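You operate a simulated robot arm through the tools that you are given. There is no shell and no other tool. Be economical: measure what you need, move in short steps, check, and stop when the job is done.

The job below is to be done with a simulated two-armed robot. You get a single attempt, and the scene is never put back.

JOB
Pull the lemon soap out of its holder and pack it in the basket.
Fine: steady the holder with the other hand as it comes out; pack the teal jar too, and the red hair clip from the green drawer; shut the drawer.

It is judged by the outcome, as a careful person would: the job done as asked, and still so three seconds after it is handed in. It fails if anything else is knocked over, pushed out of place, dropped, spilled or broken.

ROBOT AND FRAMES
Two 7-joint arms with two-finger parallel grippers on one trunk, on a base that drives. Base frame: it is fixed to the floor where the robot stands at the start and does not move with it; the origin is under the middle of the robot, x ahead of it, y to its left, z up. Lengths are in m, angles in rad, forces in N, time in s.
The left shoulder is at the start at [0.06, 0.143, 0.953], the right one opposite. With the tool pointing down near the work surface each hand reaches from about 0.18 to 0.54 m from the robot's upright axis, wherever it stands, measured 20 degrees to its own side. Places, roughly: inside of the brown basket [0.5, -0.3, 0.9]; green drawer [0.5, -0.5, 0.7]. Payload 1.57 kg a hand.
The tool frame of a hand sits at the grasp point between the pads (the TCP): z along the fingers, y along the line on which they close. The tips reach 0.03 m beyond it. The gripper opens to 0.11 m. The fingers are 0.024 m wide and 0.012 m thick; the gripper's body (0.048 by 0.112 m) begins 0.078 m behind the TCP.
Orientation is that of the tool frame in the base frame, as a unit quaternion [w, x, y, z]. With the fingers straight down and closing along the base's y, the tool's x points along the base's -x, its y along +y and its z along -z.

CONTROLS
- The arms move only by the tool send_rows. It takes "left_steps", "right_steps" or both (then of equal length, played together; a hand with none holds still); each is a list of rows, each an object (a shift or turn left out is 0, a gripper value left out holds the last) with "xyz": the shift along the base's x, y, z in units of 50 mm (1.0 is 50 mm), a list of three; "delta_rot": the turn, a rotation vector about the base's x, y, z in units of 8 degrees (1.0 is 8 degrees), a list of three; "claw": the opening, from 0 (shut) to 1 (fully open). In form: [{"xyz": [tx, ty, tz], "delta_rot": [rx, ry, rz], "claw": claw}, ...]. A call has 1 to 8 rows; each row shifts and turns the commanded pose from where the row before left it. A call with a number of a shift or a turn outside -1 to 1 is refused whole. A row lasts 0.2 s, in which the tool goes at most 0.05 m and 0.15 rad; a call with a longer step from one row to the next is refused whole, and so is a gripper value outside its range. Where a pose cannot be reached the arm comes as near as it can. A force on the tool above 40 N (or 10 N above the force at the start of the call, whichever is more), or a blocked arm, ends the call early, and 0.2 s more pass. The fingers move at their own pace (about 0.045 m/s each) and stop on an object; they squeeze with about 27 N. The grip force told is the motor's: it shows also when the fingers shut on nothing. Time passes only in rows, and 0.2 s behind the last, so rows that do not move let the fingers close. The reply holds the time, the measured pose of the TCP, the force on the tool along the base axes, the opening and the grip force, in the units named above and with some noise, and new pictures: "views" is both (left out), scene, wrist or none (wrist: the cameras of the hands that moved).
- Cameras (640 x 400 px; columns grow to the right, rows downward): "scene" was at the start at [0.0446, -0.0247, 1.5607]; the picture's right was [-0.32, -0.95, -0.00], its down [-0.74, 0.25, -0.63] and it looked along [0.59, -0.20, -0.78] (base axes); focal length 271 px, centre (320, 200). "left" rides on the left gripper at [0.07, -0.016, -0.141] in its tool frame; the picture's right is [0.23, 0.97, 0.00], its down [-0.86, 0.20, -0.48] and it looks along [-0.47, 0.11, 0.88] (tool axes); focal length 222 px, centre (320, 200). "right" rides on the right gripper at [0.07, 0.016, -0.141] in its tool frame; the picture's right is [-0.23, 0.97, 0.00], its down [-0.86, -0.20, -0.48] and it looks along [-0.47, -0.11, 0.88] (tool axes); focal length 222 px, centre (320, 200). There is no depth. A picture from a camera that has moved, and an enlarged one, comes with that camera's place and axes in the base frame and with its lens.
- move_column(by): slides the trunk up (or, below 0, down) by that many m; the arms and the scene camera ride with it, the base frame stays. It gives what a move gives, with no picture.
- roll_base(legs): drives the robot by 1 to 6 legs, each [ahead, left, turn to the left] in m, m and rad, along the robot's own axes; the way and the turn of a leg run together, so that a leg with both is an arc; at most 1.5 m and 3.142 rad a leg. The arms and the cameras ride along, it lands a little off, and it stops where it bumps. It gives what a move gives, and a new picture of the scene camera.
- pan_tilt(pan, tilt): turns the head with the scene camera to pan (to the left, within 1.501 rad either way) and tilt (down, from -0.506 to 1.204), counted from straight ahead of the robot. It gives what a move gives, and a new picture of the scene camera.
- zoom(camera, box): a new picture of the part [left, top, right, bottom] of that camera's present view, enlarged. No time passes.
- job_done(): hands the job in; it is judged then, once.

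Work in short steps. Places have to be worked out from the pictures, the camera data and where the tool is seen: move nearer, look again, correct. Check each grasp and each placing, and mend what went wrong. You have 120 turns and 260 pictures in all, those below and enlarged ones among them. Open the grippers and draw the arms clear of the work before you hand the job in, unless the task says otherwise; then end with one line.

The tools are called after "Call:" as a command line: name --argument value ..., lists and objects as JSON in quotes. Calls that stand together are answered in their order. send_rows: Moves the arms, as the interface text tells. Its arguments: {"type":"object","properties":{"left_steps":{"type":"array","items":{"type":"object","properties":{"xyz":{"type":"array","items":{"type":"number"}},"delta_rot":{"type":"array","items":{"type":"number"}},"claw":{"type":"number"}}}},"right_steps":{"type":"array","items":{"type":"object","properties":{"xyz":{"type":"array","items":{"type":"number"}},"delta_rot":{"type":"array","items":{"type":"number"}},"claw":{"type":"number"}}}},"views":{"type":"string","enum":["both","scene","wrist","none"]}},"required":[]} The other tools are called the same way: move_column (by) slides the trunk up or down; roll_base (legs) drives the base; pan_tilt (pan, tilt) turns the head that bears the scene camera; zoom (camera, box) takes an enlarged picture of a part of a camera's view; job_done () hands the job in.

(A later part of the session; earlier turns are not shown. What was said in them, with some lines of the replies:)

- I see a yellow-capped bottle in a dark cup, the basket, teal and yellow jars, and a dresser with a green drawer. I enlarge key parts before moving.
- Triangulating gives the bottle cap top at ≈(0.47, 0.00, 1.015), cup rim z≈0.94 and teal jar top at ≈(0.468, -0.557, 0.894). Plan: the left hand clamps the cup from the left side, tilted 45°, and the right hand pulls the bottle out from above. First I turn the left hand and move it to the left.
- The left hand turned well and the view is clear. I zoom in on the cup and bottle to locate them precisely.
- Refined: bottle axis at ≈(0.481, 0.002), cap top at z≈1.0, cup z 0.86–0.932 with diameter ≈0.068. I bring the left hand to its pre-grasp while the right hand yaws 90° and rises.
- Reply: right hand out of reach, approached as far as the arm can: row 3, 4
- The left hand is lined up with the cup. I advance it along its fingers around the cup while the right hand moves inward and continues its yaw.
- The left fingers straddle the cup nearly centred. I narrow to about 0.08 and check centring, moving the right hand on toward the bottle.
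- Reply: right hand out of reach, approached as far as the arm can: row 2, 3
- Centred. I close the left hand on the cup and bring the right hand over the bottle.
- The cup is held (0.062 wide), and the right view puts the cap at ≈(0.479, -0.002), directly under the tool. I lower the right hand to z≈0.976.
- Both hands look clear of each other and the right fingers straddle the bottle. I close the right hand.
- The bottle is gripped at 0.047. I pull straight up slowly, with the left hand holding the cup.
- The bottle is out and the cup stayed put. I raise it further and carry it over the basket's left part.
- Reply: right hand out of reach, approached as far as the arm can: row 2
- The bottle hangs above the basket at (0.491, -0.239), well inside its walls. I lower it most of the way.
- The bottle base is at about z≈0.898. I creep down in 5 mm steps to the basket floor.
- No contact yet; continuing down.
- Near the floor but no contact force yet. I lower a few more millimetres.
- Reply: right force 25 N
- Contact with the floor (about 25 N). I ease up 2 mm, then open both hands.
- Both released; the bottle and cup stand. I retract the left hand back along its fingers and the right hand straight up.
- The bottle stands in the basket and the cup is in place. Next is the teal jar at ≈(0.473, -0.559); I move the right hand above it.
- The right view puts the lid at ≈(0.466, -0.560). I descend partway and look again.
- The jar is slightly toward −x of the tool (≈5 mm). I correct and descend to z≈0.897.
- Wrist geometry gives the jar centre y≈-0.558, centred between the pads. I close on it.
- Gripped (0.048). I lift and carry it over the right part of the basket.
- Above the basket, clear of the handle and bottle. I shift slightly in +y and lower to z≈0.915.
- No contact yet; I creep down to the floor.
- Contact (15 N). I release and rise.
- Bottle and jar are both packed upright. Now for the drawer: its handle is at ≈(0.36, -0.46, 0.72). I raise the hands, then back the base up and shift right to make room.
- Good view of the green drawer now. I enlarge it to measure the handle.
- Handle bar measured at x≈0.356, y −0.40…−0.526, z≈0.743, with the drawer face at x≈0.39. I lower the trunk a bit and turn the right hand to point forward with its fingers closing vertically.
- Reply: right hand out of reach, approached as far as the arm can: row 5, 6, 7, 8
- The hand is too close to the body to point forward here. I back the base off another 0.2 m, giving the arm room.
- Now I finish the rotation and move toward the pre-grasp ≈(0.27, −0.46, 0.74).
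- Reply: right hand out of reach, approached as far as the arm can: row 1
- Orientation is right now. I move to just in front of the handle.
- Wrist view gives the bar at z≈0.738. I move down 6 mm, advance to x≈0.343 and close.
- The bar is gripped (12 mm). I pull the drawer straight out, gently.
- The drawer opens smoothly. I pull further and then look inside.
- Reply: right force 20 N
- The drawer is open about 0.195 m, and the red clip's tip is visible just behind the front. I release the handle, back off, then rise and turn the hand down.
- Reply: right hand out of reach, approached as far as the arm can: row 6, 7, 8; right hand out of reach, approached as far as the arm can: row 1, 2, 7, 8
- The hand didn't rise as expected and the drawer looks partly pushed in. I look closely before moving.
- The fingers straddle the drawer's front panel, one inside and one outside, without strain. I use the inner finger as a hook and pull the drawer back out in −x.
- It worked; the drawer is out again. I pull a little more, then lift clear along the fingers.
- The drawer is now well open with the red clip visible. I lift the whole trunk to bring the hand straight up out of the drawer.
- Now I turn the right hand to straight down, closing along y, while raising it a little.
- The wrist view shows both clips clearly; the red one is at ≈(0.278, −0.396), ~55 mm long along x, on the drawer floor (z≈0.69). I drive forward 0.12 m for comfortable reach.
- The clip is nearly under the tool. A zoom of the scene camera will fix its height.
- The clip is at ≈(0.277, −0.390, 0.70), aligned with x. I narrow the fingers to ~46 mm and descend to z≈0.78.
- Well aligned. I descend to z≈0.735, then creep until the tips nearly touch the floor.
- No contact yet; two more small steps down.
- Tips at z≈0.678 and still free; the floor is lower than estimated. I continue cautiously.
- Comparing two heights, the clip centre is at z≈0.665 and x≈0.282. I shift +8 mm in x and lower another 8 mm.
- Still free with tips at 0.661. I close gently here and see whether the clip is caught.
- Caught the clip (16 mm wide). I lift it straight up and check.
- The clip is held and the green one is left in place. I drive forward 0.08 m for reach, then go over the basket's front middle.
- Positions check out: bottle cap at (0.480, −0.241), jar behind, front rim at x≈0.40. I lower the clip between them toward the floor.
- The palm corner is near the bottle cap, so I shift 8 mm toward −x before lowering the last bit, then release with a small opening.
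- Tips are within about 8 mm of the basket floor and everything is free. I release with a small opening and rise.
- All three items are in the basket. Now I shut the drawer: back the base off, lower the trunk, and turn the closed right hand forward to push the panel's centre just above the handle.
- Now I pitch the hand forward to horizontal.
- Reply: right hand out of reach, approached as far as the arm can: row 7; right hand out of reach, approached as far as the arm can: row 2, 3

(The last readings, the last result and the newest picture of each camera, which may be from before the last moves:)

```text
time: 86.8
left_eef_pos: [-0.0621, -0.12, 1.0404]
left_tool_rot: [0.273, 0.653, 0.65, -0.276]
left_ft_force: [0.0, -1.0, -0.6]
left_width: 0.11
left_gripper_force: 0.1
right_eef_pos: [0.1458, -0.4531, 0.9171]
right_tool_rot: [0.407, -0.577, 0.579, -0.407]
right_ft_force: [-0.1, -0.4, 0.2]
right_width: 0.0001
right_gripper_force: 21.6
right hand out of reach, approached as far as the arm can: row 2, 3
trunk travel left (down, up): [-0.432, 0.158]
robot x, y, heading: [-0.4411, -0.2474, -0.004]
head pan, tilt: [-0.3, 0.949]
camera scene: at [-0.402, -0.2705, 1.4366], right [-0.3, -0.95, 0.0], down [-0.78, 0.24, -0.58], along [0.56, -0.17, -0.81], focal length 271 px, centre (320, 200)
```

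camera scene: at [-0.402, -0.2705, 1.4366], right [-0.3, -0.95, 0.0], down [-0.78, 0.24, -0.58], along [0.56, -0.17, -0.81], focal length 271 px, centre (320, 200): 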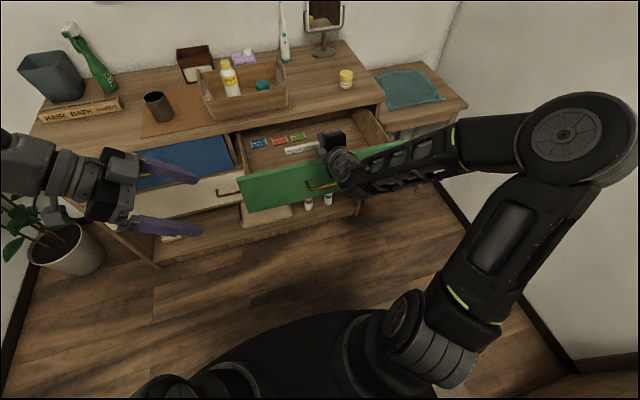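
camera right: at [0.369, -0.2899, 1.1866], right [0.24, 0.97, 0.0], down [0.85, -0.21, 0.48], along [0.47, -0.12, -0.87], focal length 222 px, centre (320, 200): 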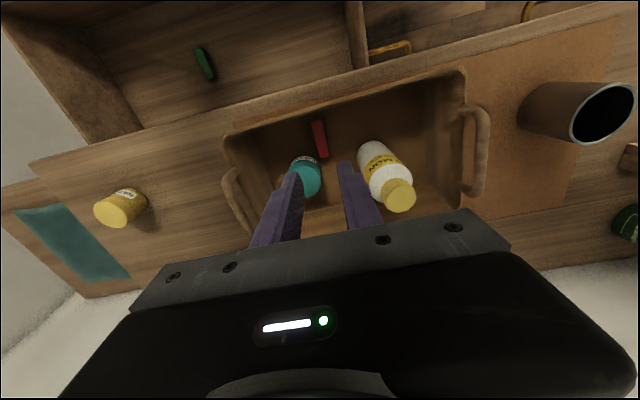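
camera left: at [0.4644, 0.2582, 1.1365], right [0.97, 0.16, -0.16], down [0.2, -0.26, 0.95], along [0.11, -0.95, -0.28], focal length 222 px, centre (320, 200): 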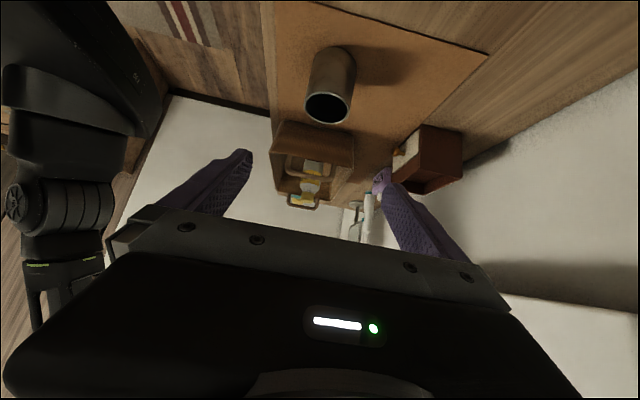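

The hand points forward, about 20° below horizontal, which is good enough to push. I back the base 0.07 m so the tips are ahead of the panel, then lower the trunk.

Call:
roll_base --legs '[[-0.08, 0, 0]]'

Call:
move_column --by -0.13

Call:
zoom --camera "scene" --box '[200, 70, 440, 220]'

Call:
zoom --camera "right" --box '[0, 0, 640, 400]'

```text
time: 87.9
left_eef_pos: [-0.1443, -0.1183, 1.0405]
left_tool_rot: [0.273, 0.654, 0.649, -0.276]
left_ft_force: [0.3, 0.4, -0.2]
left_width: 0.1098
left_gripper_force: 0.2
right_eef_pos: [0.0637, -0.4513, 0.9179]
right_tool_rot: [-0.406, 0.578, -0.578, 0.408]
right_ft_force: [-0.6, 0.3, 0.7]
right_width: 0.0
right_gripper_force: 21.2
trunk travel left (down, up): [-0.432, 0.158]
robot x, y, heading: [-0.5271, -0.249, -0.01]
head pan, tilt: [-0.3, 0.949]
camera scene: at [-0.4845, -0.2693, 1.4367], right [-0.3, -0.95, 0.0], down [-0.77, 0.24, -0.58], along [0.56, -0.18, -0.81], focal length 271 px, centre (320, 200)
```

scene: 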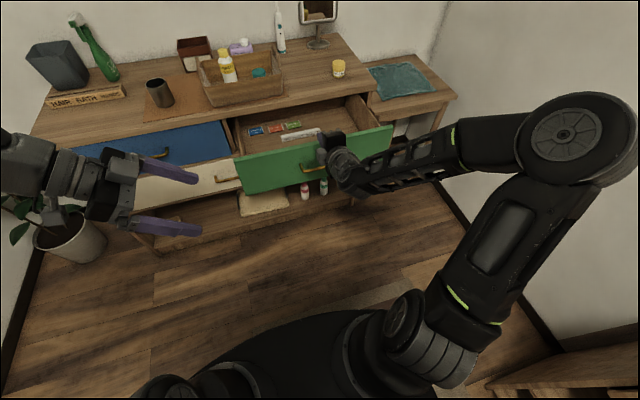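

```text
time: 89.5
left_eef_pos: [-0.1438, -0.1183, 0.9107]
left_tool_rot: [0.273, 0.654, 0.649, -0.276]
left_ft_force: [0.5, -0.2, 0.2]
left_width: 0.11
left_gripper_force: 0.1
right_eef_pos: [0.0634, -0.4525, 0.7883]
right_tool_rot: [0.405, -0.578, 0.579, -0.408]
right_ft_force: [0.1, -0.8, -0.1]
right_width: 0.0
right_gripper_force: 21.7
trunk travel left (down, up): [-0.302, 0.288]
robot x, y, heading: [-0.524, -0.2465, -0.005]
head pan, tilt: [-0.3, 0.949]
```

```text
2.67 times, centred on (320, 145) of scene
camera zoom: at [-0.4831, -0.2693, 1.3067], right [-0.3, -0.95, 0.0], down [-0.78, 0.24, -0.58], along [0.56, -0.18, -0.81], focal length 722 px, centre (320, 347)
```

zoom: 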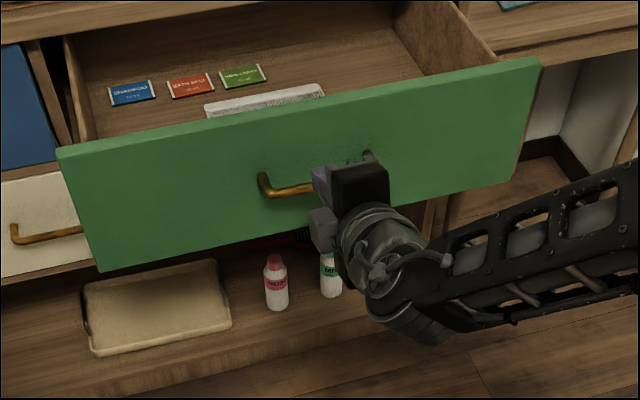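

```text
1.00 times, centred on (320, 200) of right
camera zoom: at [-0.0752, -0.5212, 0.8191], right [-0.33, 0.23, -0.92], down [-0.38, 0.86, 0.35], along [0.86, 0.46, -0.2], focal length 222 px, centre (320, 200)
```

zoom: 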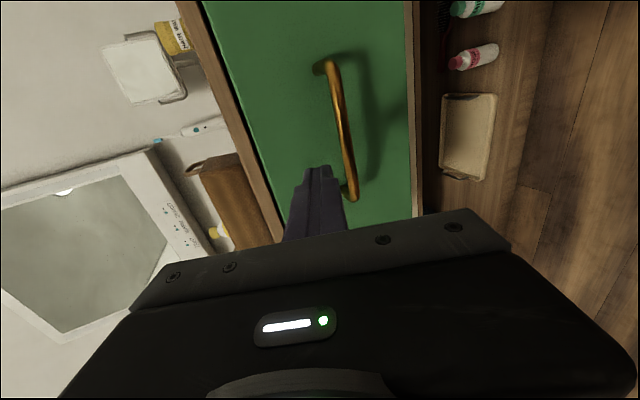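

Tips sit on the face just above the handle bar, ~7 cm short of the panel. I drive the base forward gently so the hand begins pushing the drawer.

Call:
roll_base --legs '[[0.13, 0, 0]]'

```text
time: 90.8
left_eef_pos: [-0.012, -0.1193, 0.9104]
left_tool_rot: [0.272, 0.654, 0.65, -0.276]
left_ft_force: [0.6, 0.3, 0.0]
left_width: 0.1098
left_gripper_force: 0.0
right_eef_pos: [0.1961, -0.4533, 0.7877]
right_tool_rot: [0.406, -0.577, 0.58, -0.407]
right_ft_force: [0.4, -0.2, 0.1]
right_width: 0.0002
right_gripper_force: 21.1
trunk travel left (down, up): [-0.302, 0.288]
robot x, y, heading: [-0.3942, -0.2449, -0.004]
head pan, tilt: [-0.3, 0.949]
camera scene: at [-0.3516, -0.27, 1.3066], right [-0.3, -0.95, 0.0], down [-0.78, 0.24, -0.58], along [0.55, -0.18, -0.81], focal length 271 px, centre (320, 200)
```

scene: 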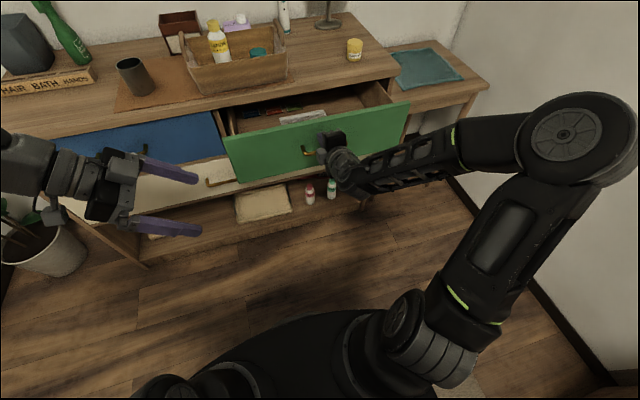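

The drawer is sliding in smoothly. I now push with the arm.

Call:
send_rows --right_steps '[{"xyz": [0.4, 0, 0]}, {"xyz": [0.5, 0, 0]}, {"xyz": [0.5, 0, 0]}, {"xyz": [0.5, 0, 0]}, {"xyz": [0.4, 0, 0]}, {}]'

```text
time: 92.2
left_eef_pos: [-0.0117, -0.1201, 0.9099]
left_tool_rot: [0.274, 0.653, 0.65, -0.276]
left_ft_force: [-0.6, 0.9, 0.9]
left_width: 0.1099
left_gripper_force: 0.1
right_eef_pos: [0.3107, -0.454, 0.789]
right_tool_rot: [0.405, -0.578, 0.579, -0.408]
right_ft_force: [-0.2, 0.9, -0.3]
right_width: 0.0
right_gripper_force: 21.9
trunk travel left (down, up): [-0.302, 0.288]
robot x, y, heading: [-0.3957, -0.25, -0.008]
head pan, tilt: [-0.3, 0.949]
camera scene: at [-0.3519, -0.2701, 1.3066], right [-0.3, -0.95, 0.0], down [-0.78, 0.24, -0.58], along [0.56, -0.18, -0.81], focal length 271 px, centre (320, 200)
camera right: at [0.1713, -0.522, 0.8203], right [-0.33, 0.23, -0.92], down [-0.38, 0.86, 0.35], along [0.86, 0.46, -0.2], focal length 222 px, centre (320, 200)
```

scene: 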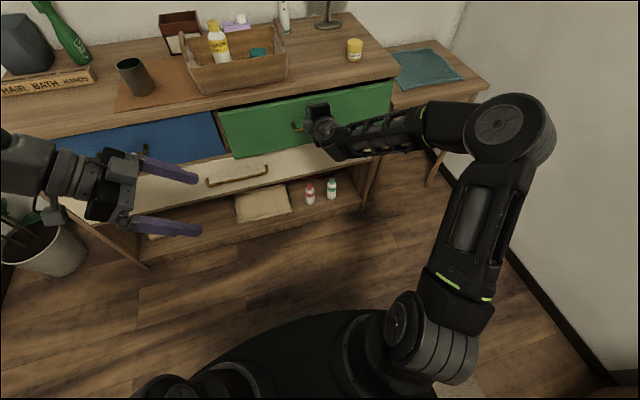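
right: 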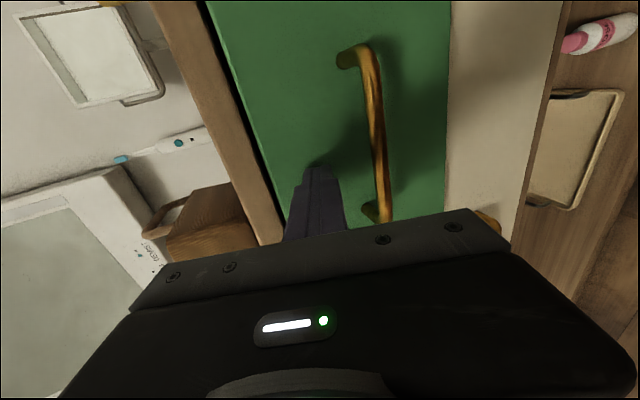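

About 5 cm left to go. I push the rest in small steps, stopping on resistance.

Call:
send_rows --right_steps '[{"xyz": [0.3, 0, 0]}, {"xyz": [0.3, 0, 0]}, {"xyz": [0.2, 0, 0]}, {"xyz": [0.15, 0, 0]}, {}]'

Call:
zoom --camera "scene" --box '[200, 60, 440, 210]'

```text
time: 93.4
left_eef_pos: [-0.0158, -0.1201, 0.9102]
left_tool_rot: [0.273, 0.654, 0.649, -0.276]
left_ft_force: [0.2, 0.5, -0.6]
left_width: 0.1101
left_gripper_force: 0.2
right_eef_pos: [0.354, -0.4521, 0.7871]
right_tool_rot: [0.406, -0.578, 0.579, -0.406]
right_ft_force: [-36.9, 0.5, -0.6]
right_width: 0.0002
right_gripper_force: 21.6
trunk travel left (down, up): [-0.302, 0.288]
robot x, y, heading: [-0.3947, -0.2463, -0.005]
head pan, tilt: [-0.3, 0.949]
camera scene: at [-0.356, -0.2701, 1.3067], right [-0.3, -0.95, 0.0], down [-0.77, 0.25, -0.58], along [0.56, -0.18, -0.81], focal length 271 px, centre (320, 200)
camera right: at [0.2149, -0.5214, 0.8193], right [-0.33, 0.23, -0.92], down [-0.38, 0.86, 0.35], along [0.86, 0.46, -0.2], focal length 222 px, centre (320, 200)
```

scene: 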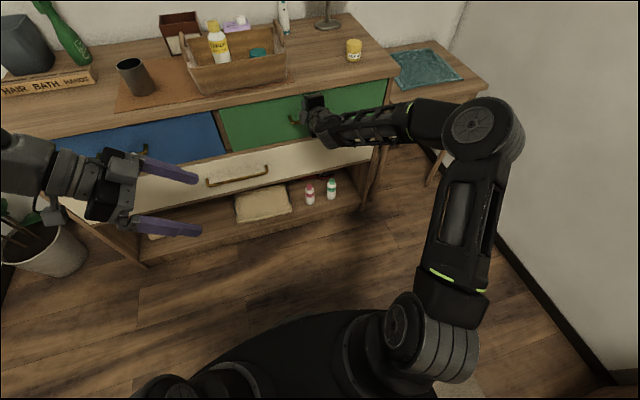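
right: 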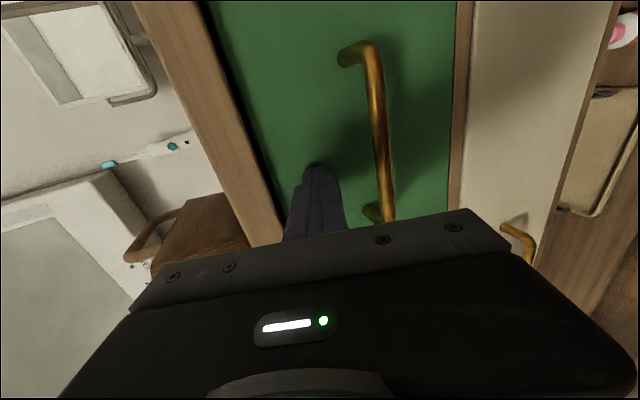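

```text
2.67 times, centred on (320, 135) of scene
camera zoom: at [-0.356, -0.2701, 1.3067], right [-0.3, -0.95, 0.0], down [-0.77, 0.25, -0.58], along [0.56, -0.18, -0.81], focal length 722 px, centre (320, 373)
```

zoom: 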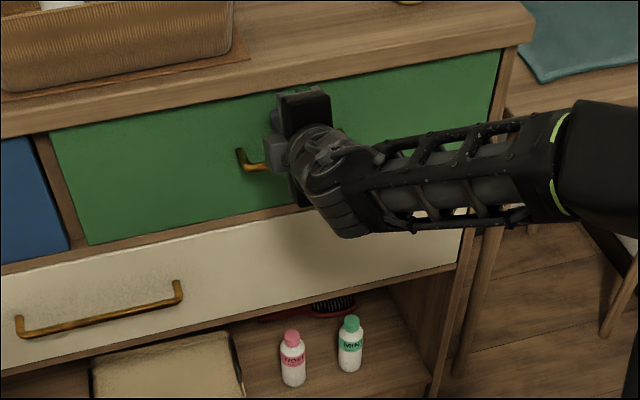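

The drawer met its stop at 37 N, flush like at the start. I withdraw the hand and back off to inspect everything.

Call:
send_rows --right_steps '[{"xyz": [-0.3, 0, 0]}, {"xyz": [-0.6, 0, 0]}, {"xyz": [-0.7, 0, 0]}, {"xyz": [-0.7, 0, 0]}]' --views "none"

Call:
roll_base --legs '[[-0.15, 0, 0]]'

Call:
move_column --by 0.25

Call:
zoom --camera "scene" --box '[140, 30, 460, 230]'

```text
time: 94.4
left_eef_pos: [-0.0116, -0.1196, 0.911]
left_tool_rot: [0.273, 0.654, 0.649, -0.277]
left_ft_force: [0.8, -0.2, -0.3]
left_width: 0.1101
left_gripper_force: 0.1
right_eef_pos: [0.2412, -0.4524, 0.7876]
right_tool_rot: [0.406, -0.577, 0.579, -0.409]
right_ft_force: [-0.3, 0.5, 0.8]
right_width: 0.0
right_gripper_force: 21.0
trunk travel left (down, up): [-0.302, 0.288]
robot x, y, heading: [-0.3971, -0.248, -0.006]
head pan, tilt: [-0.3, 0.949]
```

```text
time: 95.8
left_eef_pos: [-0.1627, -0.1195, 0.9108]
left_tool_rot: [0.272, 0.654, 0.65, -0.276]
left_ft_force: [0.1, 0.2, 0.1]
left_width: 0.11
left_gripper_force: 0.0
right_eef_pos: [0.0906, -0.4507, 0.7872]
right_tool_rot: [0.405, -0.578, 0.579, -0.408]
right_ft_force: [0.4, -0.4, -0.2]
right_width: 0.0
right_gripper_force: 21.3
trunk travel left (down, up): [-0.302, 0.288]
robot x, y, heading: [-0.5435, -0.2474, -0.004]
head pan, tilt: [-0.3, 0.949]
camera scene: at [-0.503, -0.2692, 1.3067], right [-0.3, -0.95, 0.0], down [-0.78, 0.25, -0.58], along [0.56, -0.18, -0.81], focal length 271 px, centre (320, 200)
```

scene: 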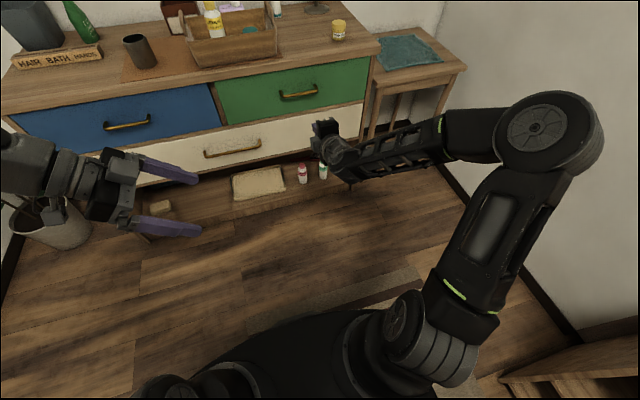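

```text
time: 98.3
left_eef_pos: [-0.1629, -0.1193, 1.1608]
left_tool_rot: [0.272, 0.655, 0.649, -0.276]
left_ft_force: [0.1, 0.5, 0.0]
left_width: 0.11
left_gripper_force: 0.1
right_eef_pos: [0.0917, -0.4513, 1.0358]
right_tool_rot: [0.406, -0.578, 0.579, -0.407]
right_ft_force: [0.1, 0.5, 0.3]
right_width: 0.0001
right_gripper_force: 21.7
trunk travel left (down, up): [-0.552, 0.038]
robot x, y, heading: [-0.5445, -0.2439, -0.003]
head pan, tilt: [-0.3, 0.949]
```

```text
2.00 times, centred on (300, 130) of scene
camera zoom: at [-0.5025, -0.2692, 1.5566], right [-0.3, -0.95, 0.0], down [-0.78, 0.25, -0.58], along [0.55, -0.18, -0.81], focal length 542 px, centre (360, 340)
```

zoom: 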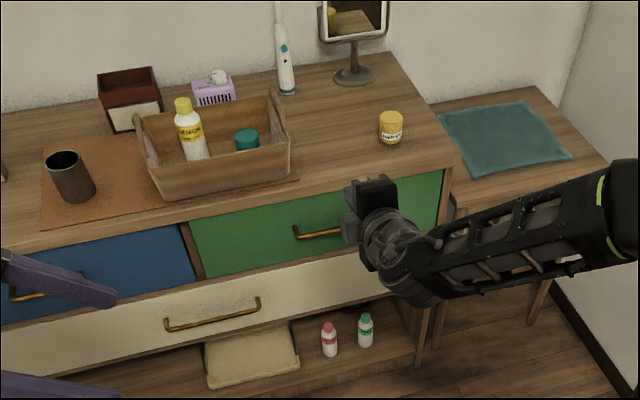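

Everything is in place: the bottle and jar are visible in the basket (the clip was seen inside earlier), the cup stands, and the drawer is flush. I open the right gripper and then hand in.

Call:
send_rows --right_steps '[{"claw": 0.8}, {}, {}, {}]' --views "scene"

```text
time: 99.3
left_eef_pos: [-0.1628, -0.1194, 1.1609]
left_tool_rot: [0.272, 0.654, 0.65, -0.276]
left_ft_force: [0.2, -0.5, -0.1]
left_width: 0.1098
left_gripper_force: 0.1
right_eef_pos: [0.091, -0.4515, 1.0375]
right_tool_rot: [0.405, -0.578, 0.58, -0.408]
right_ft_force: [-0.2, -0.5, -0.3]
right_width: 0.0857
right_gripper_force: 0.1
trunk travel left (down, up): [-0.552, 0.038]
robot x, y, heading: [-0.5471, -0.2497, -0.006]
head pan, tilt: [-0.3, 0.949]
camera scene: at [-0.5026, -0.2692, 1.5566], right [-0.3, -0.95, 0.0], down [-0.78, 0.25, -0.58], along [0.56, -0.18, -0.81], focal length 271 px, centre (320, 200)
```

scene: 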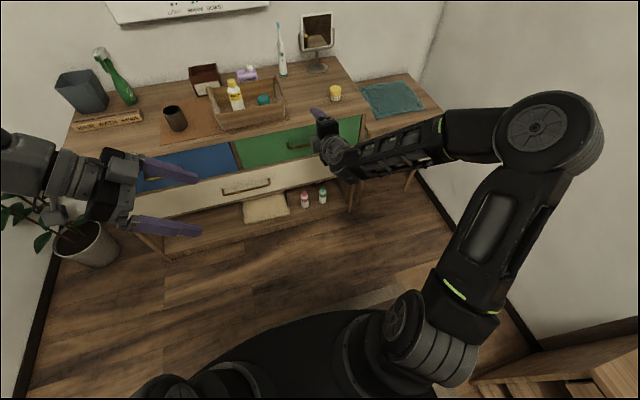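

The arms are clear, both grippers are open and the scene is tidy, so I hand the job in.

Call:
job_done

```text
The job is handed in.
```

The lemon soap, the teal jar and the red hair clip are in the basket; the left hand held the soap's holder as it came out, and the green drawer is shut.
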